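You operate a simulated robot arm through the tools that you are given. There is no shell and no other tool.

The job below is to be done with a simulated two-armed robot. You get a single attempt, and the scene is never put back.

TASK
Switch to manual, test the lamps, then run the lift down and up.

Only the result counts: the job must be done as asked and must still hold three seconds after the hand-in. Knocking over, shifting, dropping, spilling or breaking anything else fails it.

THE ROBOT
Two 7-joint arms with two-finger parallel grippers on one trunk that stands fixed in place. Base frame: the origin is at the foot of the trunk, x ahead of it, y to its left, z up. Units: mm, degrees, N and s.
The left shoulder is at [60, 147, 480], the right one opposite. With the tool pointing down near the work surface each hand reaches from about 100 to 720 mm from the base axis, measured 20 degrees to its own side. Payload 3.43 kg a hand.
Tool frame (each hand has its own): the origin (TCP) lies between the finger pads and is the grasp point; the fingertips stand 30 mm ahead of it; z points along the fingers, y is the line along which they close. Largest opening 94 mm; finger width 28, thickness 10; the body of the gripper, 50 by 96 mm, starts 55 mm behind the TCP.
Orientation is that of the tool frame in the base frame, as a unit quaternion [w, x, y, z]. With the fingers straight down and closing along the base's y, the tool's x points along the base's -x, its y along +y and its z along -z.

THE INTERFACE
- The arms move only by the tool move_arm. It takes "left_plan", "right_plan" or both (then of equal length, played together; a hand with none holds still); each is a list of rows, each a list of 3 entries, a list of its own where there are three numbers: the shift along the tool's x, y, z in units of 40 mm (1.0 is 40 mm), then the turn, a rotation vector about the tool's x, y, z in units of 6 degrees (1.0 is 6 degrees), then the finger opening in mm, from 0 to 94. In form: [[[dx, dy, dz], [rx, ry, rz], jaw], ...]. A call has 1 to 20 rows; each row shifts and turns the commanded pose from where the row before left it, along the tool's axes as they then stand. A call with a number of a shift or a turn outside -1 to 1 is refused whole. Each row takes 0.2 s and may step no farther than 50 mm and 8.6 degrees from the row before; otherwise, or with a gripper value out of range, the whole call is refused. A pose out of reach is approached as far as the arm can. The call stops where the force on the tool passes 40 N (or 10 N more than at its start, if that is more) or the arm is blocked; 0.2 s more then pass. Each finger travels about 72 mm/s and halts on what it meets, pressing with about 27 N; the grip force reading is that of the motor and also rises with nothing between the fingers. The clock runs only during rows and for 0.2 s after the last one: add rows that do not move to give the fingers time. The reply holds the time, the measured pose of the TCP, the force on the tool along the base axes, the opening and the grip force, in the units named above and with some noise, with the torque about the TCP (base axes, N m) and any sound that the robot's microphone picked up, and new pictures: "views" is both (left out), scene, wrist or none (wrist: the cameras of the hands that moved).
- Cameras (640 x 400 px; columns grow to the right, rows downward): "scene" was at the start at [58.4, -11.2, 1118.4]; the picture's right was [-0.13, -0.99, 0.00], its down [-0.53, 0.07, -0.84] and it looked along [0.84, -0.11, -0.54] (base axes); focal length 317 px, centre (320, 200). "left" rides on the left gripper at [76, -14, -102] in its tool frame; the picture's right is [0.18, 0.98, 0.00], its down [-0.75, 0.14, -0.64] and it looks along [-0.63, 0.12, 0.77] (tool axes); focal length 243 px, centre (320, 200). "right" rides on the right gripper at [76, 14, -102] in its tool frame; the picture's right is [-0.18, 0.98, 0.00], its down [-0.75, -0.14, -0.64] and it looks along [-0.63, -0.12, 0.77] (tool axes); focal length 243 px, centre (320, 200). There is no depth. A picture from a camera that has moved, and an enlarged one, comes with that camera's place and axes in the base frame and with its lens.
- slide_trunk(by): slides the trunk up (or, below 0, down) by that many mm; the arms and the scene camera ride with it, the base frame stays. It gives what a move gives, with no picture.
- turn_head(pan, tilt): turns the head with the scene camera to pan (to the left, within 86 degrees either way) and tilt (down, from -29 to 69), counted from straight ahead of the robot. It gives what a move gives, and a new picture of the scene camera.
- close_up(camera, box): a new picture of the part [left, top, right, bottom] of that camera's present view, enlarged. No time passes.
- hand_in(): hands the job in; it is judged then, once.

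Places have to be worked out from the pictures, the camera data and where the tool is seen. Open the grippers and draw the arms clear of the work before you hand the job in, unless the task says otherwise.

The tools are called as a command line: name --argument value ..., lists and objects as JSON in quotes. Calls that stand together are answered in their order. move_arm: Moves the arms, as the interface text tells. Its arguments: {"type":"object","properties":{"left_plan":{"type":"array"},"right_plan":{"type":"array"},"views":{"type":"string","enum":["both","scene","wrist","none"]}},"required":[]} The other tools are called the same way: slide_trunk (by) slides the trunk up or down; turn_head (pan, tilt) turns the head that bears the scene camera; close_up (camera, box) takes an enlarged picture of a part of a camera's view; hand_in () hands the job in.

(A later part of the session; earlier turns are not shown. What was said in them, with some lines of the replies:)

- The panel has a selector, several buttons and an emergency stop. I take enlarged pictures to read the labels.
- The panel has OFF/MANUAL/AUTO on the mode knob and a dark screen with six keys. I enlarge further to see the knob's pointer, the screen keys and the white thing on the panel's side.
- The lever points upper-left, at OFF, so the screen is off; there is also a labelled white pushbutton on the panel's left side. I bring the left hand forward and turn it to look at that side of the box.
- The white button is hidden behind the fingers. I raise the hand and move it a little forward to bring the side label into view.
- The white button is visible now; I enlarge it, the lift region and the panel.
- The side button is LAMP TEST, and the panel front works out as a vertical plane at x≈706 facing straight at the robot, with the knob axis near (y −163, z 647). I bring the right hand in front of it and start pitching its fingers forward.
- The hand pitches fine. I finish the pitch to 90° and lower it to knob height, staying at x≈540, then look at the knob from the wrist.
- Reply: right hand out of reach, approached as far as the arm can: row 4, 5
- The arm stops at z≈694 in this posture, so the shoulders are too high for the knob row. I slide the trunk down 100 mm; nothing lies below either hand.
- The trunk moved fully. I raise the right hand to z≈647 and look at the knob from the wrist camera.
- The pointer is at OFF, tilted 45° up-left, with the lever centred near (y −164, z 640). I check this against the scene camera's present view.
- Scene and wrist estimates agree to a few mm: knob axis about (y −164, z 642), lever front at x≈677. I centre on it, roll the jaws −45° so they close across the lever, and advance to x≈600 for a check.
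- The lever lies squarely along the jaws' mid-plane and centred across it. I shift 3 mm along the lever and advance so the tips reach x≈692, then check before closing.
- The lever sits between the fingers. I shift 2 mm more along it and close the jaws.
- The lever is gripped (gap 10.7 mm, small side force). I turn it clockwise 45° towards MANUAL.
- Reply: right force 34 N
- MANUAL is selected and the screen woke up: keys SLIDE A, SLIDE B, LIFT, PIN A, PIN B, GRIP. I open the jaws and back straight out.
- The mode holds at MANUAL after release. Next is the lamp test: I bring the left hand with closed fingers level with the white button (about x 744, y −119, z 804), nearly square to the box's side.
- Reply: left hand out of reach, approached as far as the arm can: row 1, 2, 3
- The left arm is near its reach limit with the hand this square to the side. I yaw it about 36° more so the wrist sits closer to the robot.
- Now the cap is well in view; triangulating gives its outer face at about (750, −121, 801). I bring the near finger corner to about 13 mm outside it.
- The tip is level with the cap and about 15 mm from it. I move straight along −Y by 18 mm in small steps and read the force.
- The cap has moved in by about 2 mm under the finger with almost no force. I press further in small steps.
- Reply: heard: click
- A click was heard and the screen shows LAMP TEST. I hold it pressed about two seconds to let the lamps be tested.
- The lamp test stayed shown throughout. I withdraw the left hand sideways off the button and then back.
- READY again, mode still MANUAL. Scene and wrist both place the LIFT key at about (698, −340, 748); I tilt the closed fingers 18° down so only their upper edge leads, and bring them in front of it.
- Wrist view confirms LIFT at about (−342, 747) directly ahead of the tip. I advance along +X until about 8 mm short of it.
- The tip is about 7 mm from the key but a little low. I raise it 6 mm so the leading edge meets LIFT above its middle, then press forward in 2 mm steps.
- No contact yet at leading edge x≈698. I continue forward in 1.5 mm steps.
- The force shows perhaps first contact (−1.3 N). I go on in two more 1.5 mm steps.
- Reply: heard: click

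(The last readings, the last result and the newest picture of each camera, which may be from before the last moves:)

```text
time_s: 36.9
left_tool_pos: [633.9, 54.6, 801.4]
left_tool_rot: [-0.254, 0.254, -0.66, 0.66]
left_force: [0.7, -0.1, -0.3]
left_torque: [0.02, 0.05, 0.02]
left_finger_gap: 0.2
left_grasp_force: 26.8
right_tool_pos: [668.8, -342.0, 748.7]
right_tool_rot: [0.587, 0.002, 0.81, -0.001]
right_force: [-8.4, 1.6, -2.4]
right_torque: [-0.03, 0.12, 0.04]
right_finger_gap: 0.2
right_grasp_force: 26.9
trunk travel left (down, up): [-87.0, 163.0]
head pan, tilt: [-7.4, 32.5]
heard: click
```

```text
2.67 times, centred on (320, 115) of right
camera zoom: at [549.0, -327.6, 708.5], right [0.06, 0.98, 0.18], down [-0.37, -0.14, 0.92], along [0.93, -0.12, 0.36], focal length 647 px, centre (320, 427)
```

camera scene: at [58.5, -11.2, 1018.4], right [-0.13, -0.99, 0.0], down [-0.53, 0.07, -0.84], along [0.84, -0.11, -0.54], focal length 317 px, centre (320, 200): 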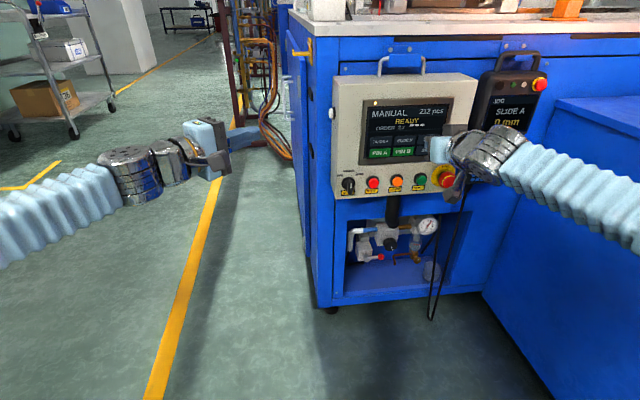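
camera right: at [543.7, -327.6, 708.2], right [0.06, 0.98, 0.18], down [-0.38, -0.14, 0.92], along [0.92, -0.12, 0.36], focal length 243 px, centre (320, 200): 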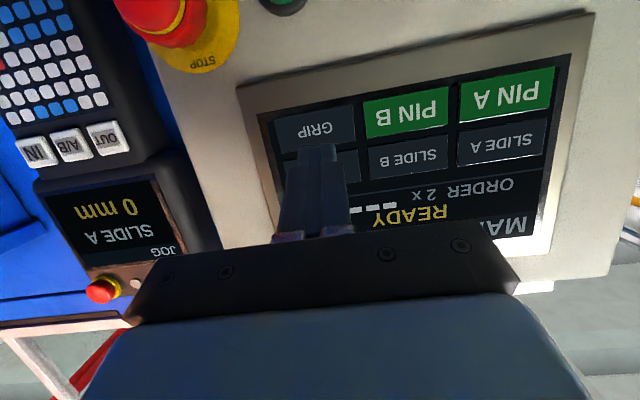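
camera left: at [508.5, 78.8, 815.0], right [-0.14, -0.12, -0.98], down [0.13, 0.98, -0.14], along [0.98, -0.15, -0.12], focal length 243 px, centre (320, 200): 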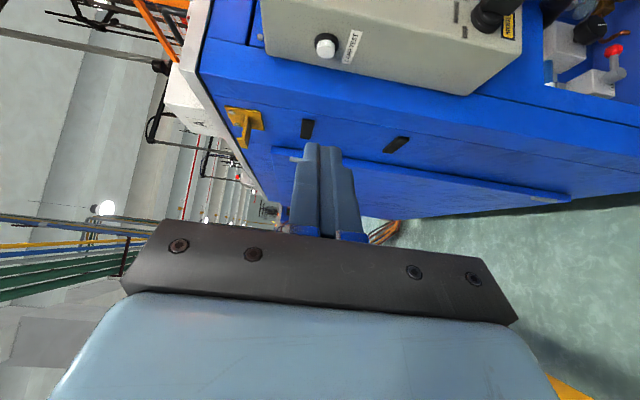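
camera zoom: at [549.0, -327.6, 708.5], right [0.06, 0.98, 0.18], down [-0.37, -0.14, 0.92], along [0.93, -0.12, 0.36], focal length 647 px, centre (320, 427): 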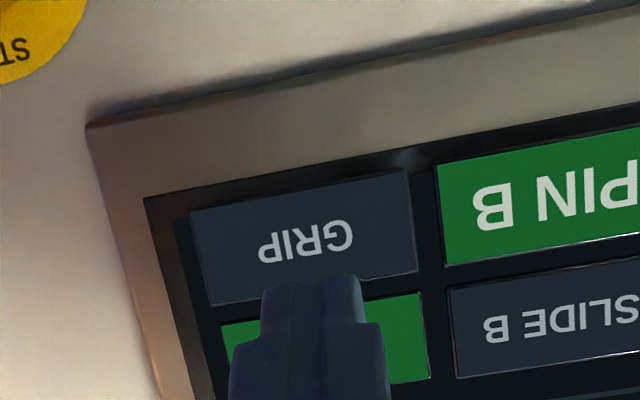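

Click heard, LIFT is lit green and the status is NOT HOME: the lift was driven down. I back off 14 mm and wait a couple of seconds for the travel.

move_arm --right_plan '[[[0.054, 0, -0.166], [0, 0, 0], 0], [[0.054, 0, -0.166], [0, 0, 0], 0], [[0, 0, 0], [0, 0, 0], 0], [[0, 0, 0], [0, 0, 0], 0], [[0, 0, 0], [0, 0, 0], 0], [[0, 0, 0], [0, 0, 0], 0], [[0, 0, 0], [0, 0, 0], 0], [[0, 0, 0], [0, 0, 0], 0], [[0, 0, 0], [0, 0, 0], 0], [[0, 0, 0], [0, 0, 0], 0], [[0, 0, 0], [0, 0, 0], 0], [[0, 0, 0], [0, 0, 0], 0]]' --views "both"

close_up --camera "scene" --box '[355, 90, 483, 170]'

turn_head --pan -15 --tilt 5

```text
time_s: 39.5
left_tool_pos: [633.8, 53.2, 800.6]
left_tool_rot: [0.254, -0.254, 0.66, -0.66]
left_force: [-0.7, -0.6, -0.6]
left_torque: [-0.02, -0.02, 0.01]
left_finger_gap: 0.1
left_grasp_force: 27.0
right_tool_pos: [655.3, -341.9, 747.6]
right_tool_rot: [0.586, 0.002, 0.81, 0.0]
right_force: [-0.7, 0.3, -0.2]
right_torque: [0.02, 0.0, 0.0]
right_finger_gap: 0.4
right_grasp_force: 26.8
trunk travel left (down, up): [-87.0, 163.0]
head pan, tilt: [-7.4, 32.5]
camera scene: at [58.5, -11.2, 1018.4], right [-0.13, -0.99, 0.0], down [-0.53, 0.07, -0.84], along [0.84, -0.11, -0.54], focal length 317 px, centre (320, 200)
camera right: at [534.6, -327.6, 708.3], right [0.06, 0.98, 0.18], down [-0.38, -0.14, 0.92], along [0.92, -0.12, 0.36], focal length 243 px, centre (320, 200)
```

scene: 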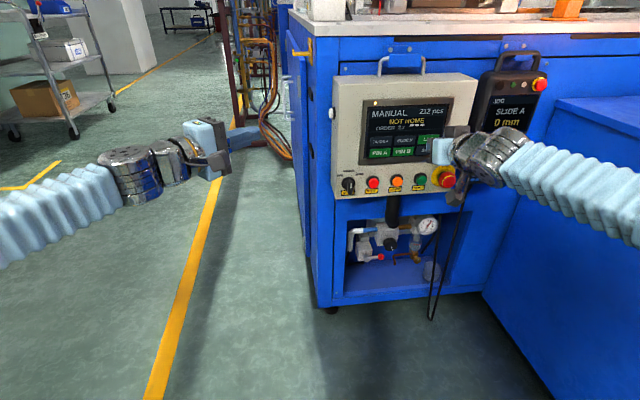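
right: 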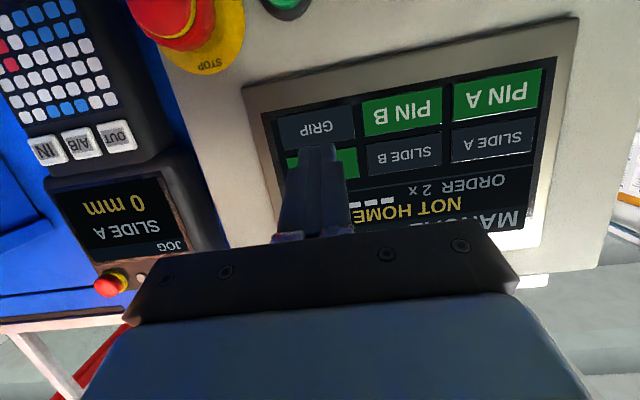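

```text
5.00 times, centred on (419, 130) of scene
camera zoom: at [58.5, -11.2, 1018.4], right [-0.13, -0.99, 0.0], down [-0.53, 0.07, -0.84], along [0.84, -0.11, -0.54], focal length 1584 px, centre (-175, 550)
```

zoom: 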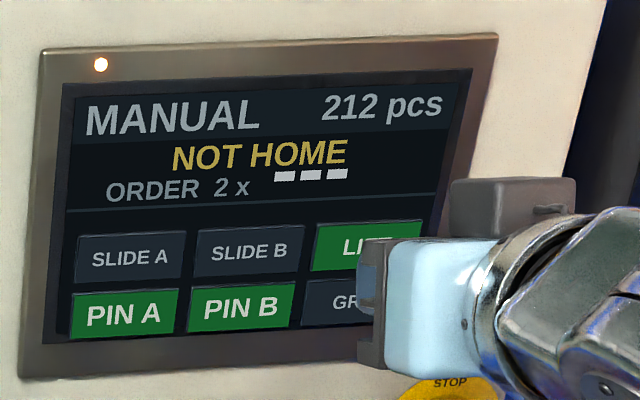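

```text
time_s: 40.5
left_tool_pos: [633.9, 53.8, 800.7]
left_tool_rot: [0.254, -0.254, 0.66, -0.66]
left_force: [0.3, -0.1, -0.4]
left_torque: [-0.03, 0.0, 0.0]
left_finger_gap: 0.0
left_grasp_force: 27.1
right_tool_pos: [655.8, -340.9, 747.1]
right_tool_rot: [0.587, 0.001, 0.81, 0.001]
right_force: [-0.6, 0.3, -0.7]
right_torque: [-0.01, 0.01, -0.03]
right_finger_gap: 0.0
right_grasp_force: 27.0
trunk travel left (down, up): [-87.0, 163.0]
head pan, tilt: [-15.0, 5.0]
camera scene: at [58.6, -23.4, 1062.6], right [-0.26, -0.97, 0.0], down [-0.09, 0.02, -1.0], along [0.96, -0.26, -0.09], focal length 317 px, centre (320, 200)
```

scene: 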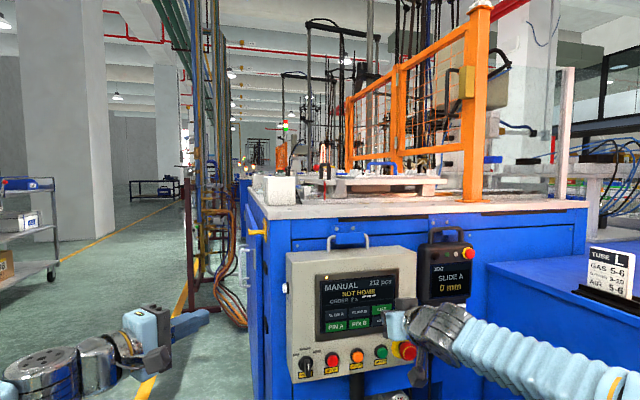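

The key stays lit after release. I look into the cell to see the lift before pressing again.

close_up --camera "scene" --box '[260, 20, 580, 220]'

close_up --camera "scene" --box '[290, 260, 430, 350]'

```text
2.00 times, centred on (420, 120) of scene
camera zoom: at [58.6, -23.4, 1062.6], right [-0.26, -0.97, 0.0], down [-0.09, 0.02, -1.0], along [0.96, -0.26, -0.09], focal length 634 px, centre (120, 360)
```

zoom: 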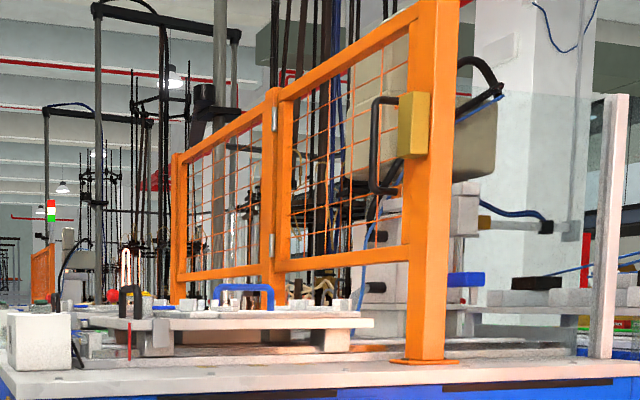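

```text
4.44 times, centred on (360, 305) of scene
camera zoom: at [58.6, -23.4, 1062.6], right [-0.26, -0.97, 0.0], down [-0.09, 0.02, -1.0], along [0.96, -0.26, -0.09], focal length 1408 px, centre (142, -267)
```

zoom: 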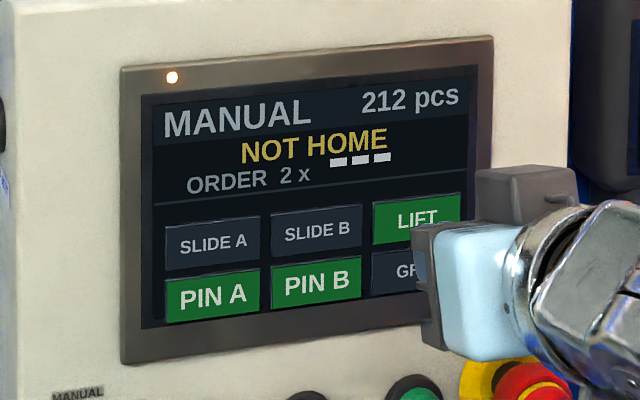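

LIFT remains lit and the lift has had over 3 s. I press LIFT a second time by returning to the same pressing pose.

move_arm --right_plan '[[[0, 0, 0], [0, 0, 0], 0], [[0, 0, 0], [0, 0, 0], 0], [[0, 0, 0], [0, 0, 0], 0], [[0, 0, 0], [0, 0, 0], 0], [[0, 0, 0], [0, 0, 0], 0], [[-0.054, 0, 0.166], [0, 0, 0], 0], [[-0.03, 0, 0.092], [0, 0, 0], 0], [[-0.0122, 0, 0.0375], [0, 0, 0], 0], [[-0.0122, 0, 0.0375], [0, 0, 0], 0], [[0, 0, 0], [0, 0, 0], 0]]' --views "scene"

close_up --camera "scene" --box '[290, 260, 430, 350]'

```text
time_s: 42.6
left_tool_pos: [633.1, 53.4, 801.1]
left_tool_rot: [0.254, -0.253, 0.66, -0.66]
left_force: [-0.6, 0.1, 0.5]
left_torque: [-0.02, 0.01, 0.0]
left_finger_gap: 0.0
left_grasp_force: 26.6
right_tool_pos: [671.2, -340.7, 747.3]
right_tool_rot: [0.586, 0.002, 0.81, 0.0]
right_force: [-7.2, 1.0, -0.1]
right_torque: [-0.06, -0.02, 0.0]
right_finger_gap: 0.0
right_grasp_force: 27.0
trunk travel left (down, up): [-87.0, 163.0]
head pan, tilt: [-15.0, 5.0]
heard: click
camera scene: at [58.1, -23.4, 1062.7], right [-0.26, -0.97, 0.0], down [-0.08, 0.02, -1.0], along [0.96, -0.26, -0.09], focal length 317 px, centre (320, 200)
```

scene: 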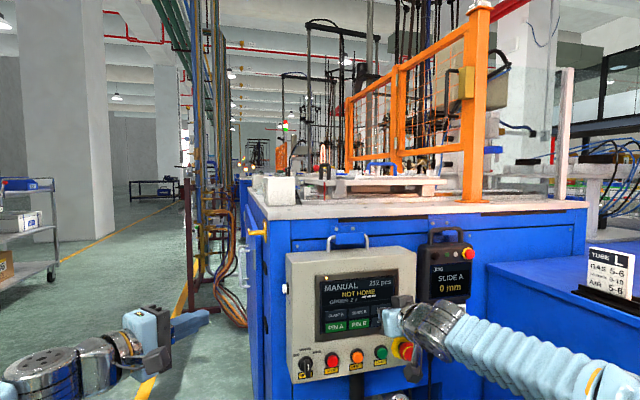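

```text
4.44 times, centred on (360, 305) of scene
camera zoom: at [58.1, -23.4, 1062.7], right [-0.26, -0.97, 0.0], down [-0.08, 0.02, -1.0], along [0.96, -0.26, -0.09], focal length 1408 px, centre (142, -267)
```

zoom: 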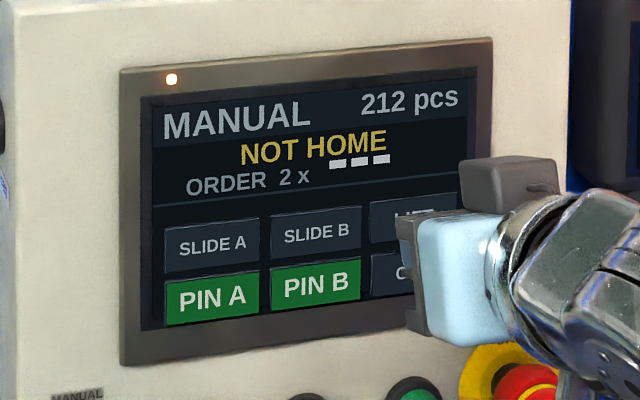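

LIFT went dark with a click; the status is NOT HOME while the lift travels up. I back off and wait for it to come home.

move_arm --right_plan '[[[0.054, 0, -0.166], [0, 0, 0], 0], [[0.054, 0, -0.166], [0, 0, 0], 0], [[0.15, 0, -0.5], [0, 0, 0], 0], [[0.15, 0, -0.5], [0, 0, 0], 0], [[0, 0, 0], [0, 0, 0], 0], [[0, 0, 0], [0, 0, 0], 0], [[0, 0, 0], [0, 0, 0], 0], [[0, 0, 0], [0, 0, 0], 0], [[0, 0, 0], [0, 0, 0], 0], [[0, 0, 0], [0, 0, 0], 0], [[0, 0, 0], [0, 0, 0], 0], [[0, 0, 0], [0, 0, 0], 0], [[0, 0, 0], [0, 0, 0], 0], [[0, 0, 0], [0, 0, 0], 0]]' --views "scene"

close_up --camera "scene" --box '[280, 250, 440, 370]'

close_up --camera "scene" --box '[260, 20, 580, 220]'

```text
time_s: 45.6
left_tool_pos: [634.6, 53.7, 801.0]
left_tool_rot: [-0.253, 0.254, -0.66, 0.66]
left_force: [-0.4, -1.4, -0.3]
left_torque: [-0.02, -0.03, 0.01]
left_finger_gap: 0.0
left_grasp_force: 27.0
right_tool_pos: [616.0, -341.0, 748.6]
right_tool_rot: [0.587, 0.002, 0.809, -0.001]
right_force: [-0.6, -0.2, 0.4]
right_torque: [0.01, 0.0, -0.02]
right_finger_gap: 0.0
right_grasp_force: 27.0
trunk travel left (down, up): [-87.0, 163.0]
head pan, tilt: [-15.0, 5.0]
camera scene: at [58.6, -23.4, 1062.7], right [-0.26, -0.97, 0.0], down [-0.08, 0.02, -1.0], along [0.96, -0.26, -0.09], focal length 317 px, centre (320, 200)
```

scene: 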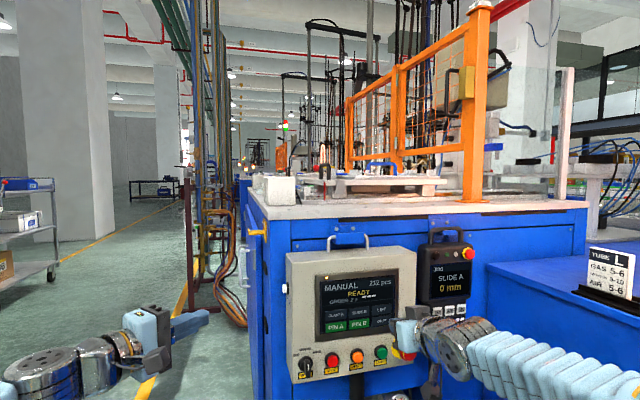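

```text
3.33 times, centred on (360, 310) of scene
camera zoom: at [58.6, -23.4, 1062.7], right [-0.26, -0.97, 0.0], down [-0.08, 0.02, -1.0], along [0.96, -0.26, -0.09], focal length 1056 px, centre (187, -167)
```

zoom: 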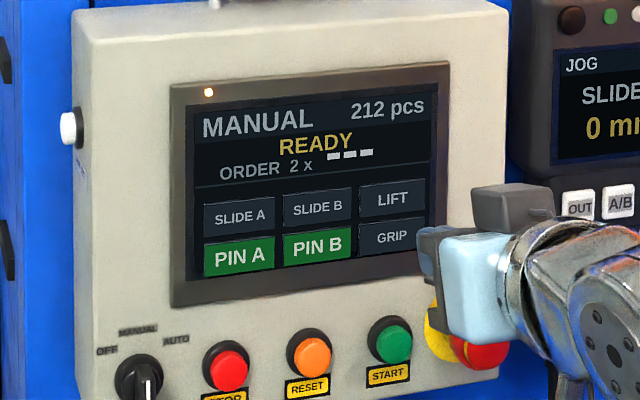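

```text
2.00 times, centred on (420, 120) of scene
camera zoom: at [58.6, -23.4, 1062.7], right [-0.26, -0.97, 0.0], down [-0.08, 0.02, -1.0], along [0.96, -0.26, -0.09], focal length 634 px, centre (120, 360)
```

zoom: 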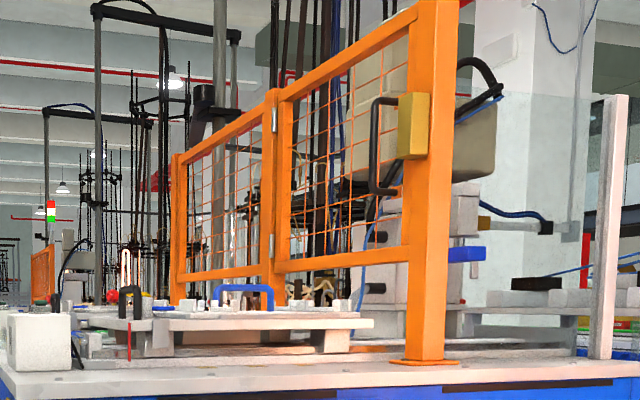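

READY is back, and the lift part is raised again: down and up are done. I draw both hands back from the panel and open the grippers.

move_arm --left_plan '[[[0, 0, -0.8], [0, 0, 0], 0], [[0, 0, -0.8], [0, 0, 0], 0], [[0, 0, -0.5], [0, 0, 0], 0], [[0, 0, 0], [0, 0, 0], 60], [[0, 0, 0], [0, 0, 0], 90], [[0, 0, 0], [0, 0, 0], 90], [[0, 0, 0], [0, 0, 0], 90]]' --right_plan '[[[0, 0, -0.8], [0, 0, 0], 0], [[0, 0, -0.8], [0, 0, 0], 0], [[0, 0, -0.8], [0, 0, 0], 0], [[0, 0, -0.5], [0, 0, 0], 60], [[0, 0, 0], [0, 0, 0], 90], [[0, 0, 0], [0, 0, 0], 90], [[0, 0, 0], [0, 0, 0], 90]]' --views "scene"

turn_head --pan -15 --tilt 28

```text
time_s: 47.2
left_tool_pos: [577.0, 117.4, 798.9]
left_tool_rot: [0.254, -0.254, 0.66, -0.66]
left_force: [0.6, -0.3, -0.8]
left_torque: [-0.01, -0.01, 0.01]
left_finger_gap: 90.2
left_grasp_force: 0.0
right_tool_pos: [516.2, -340.5, 778.5]
right_tool_rot: [0.587, 0.002, 0.81, -0.001]
right_force: [0.3, 0.1, 1.3]
right_torque: [0.0, 0.01, 0.0]
right_finger_gap: 90.1
right_grasp_force: 0.0
right hand out of reach, approached as far as the arm can: row 1
trunk travel left (down, up): [-87.0, 163.0]
head pan, tilt: [-15.0, 5.0]
camera scene: at [58.5, -23.4, 1062.7], right [-0.26, -0.97, 0.0], down [-0.08, 0.02, -1.0], along [0.96, -0.26, -0.09], focal length 317 px, centre (320, 200)
```

scene: 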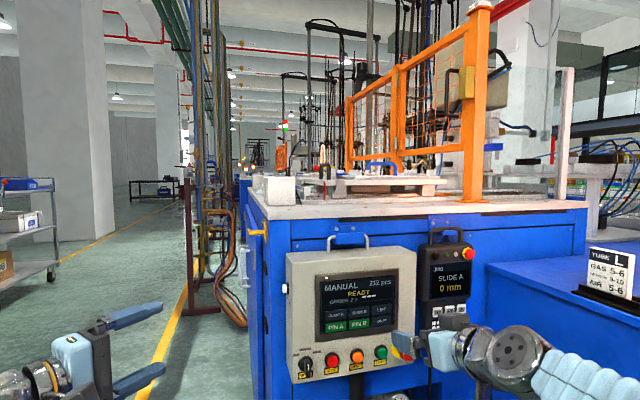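

```text
time_s: 48.1
left_tool_pos: [577.3, 116.5, 799.1]
left_tool_rot: [0.254, -0.254, 0.66, -0.66]
left_force: [1.0, 0.4, 0.9]
left_torque: [-0.01, 0.01, 0.03]
left_finger_gap: 89.7
left_grasp_force: 0.1
right_tool_pos: [515.5, -340.0, 778.7]
right_tool_rot: [0.586, 0.002, 0.81, -0.001]
right_force: [0.8, 0.1, -0.9]
right_torque: [0.01, -0.01, -0.04]
right_finger_gap: 90.0
right_grasp_force: 0.0
trunk travel left (down, up): [-87.0, 163.0]
head pan, tilt: [-15.0, 28.0]
camera scene: at [57.9, -23.2, 1025.6], right [-0.26, -0.97, 0.0], down [-0.45, 0.12, -0.88], along [0.85, -0.23, -0.47], focal length 317 px, centre (320, 200)
```

scene: 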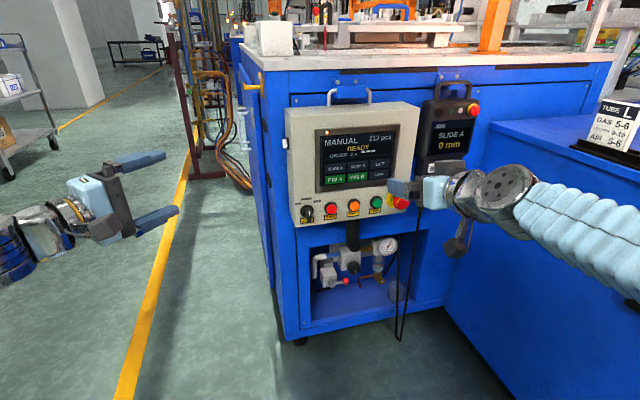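

Both hands are clear with open grippers. A last check of the panel before handing in.

close_up --camera "scene" --box '[280, 100, 440, 230]'

```text
3.08 times, centred on (360, 165) of scene
camera zoom: at [57.9, -23.2, 1025.6], right [-0.26, -0.97, 0.0], down [-0.45, 0.12, -0.88], along [0.85, -0.23, -0.47], focal length 975 px, centre (197, 308)
```

zoom: 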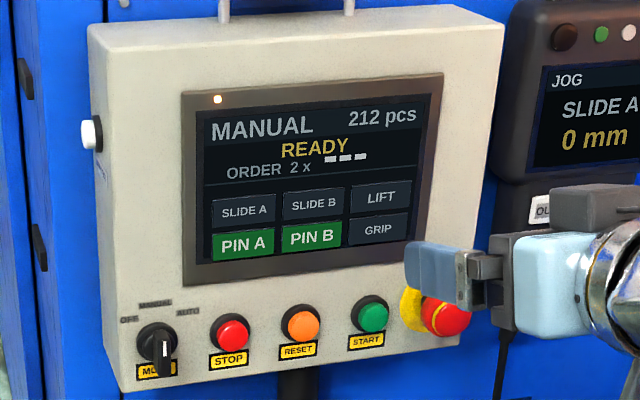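

The panel shows MANUAL and READY with LIFT off (raised), the lamp test is done and nothing else was touched. I hand in the job.

hand_in

```text
The job is handed in.
```

The job is done and handed in. The verdict has not come back, so what follows is what the panel and cameras showed.

- **Manual:** I turned the mode knob from OFF to MANUAL. It stayed there after release, and the screen woke up showing MANUAL and READY.
- **Lamp test:** I held the white LAMP TEST button on the panel's left side for about two seconds. The screen showed LAMP TEST until I let go. I did not look at the signal lamps themselves during the test.
- **Lift down:** The first press of LIFT lit the key green, and the status changed to NOT HOME.
- **Lift up:** The second press, about five seconds later, turned the key dark. The status returned to READY, and a part inside the cell sat visibly higher than before.

Both grippers are open and the hands are drawn back from the panel. I saw nothing else moved or knocked. The trunk is still 100 mm below its starting height, because the right arm could not reach the knob from there.
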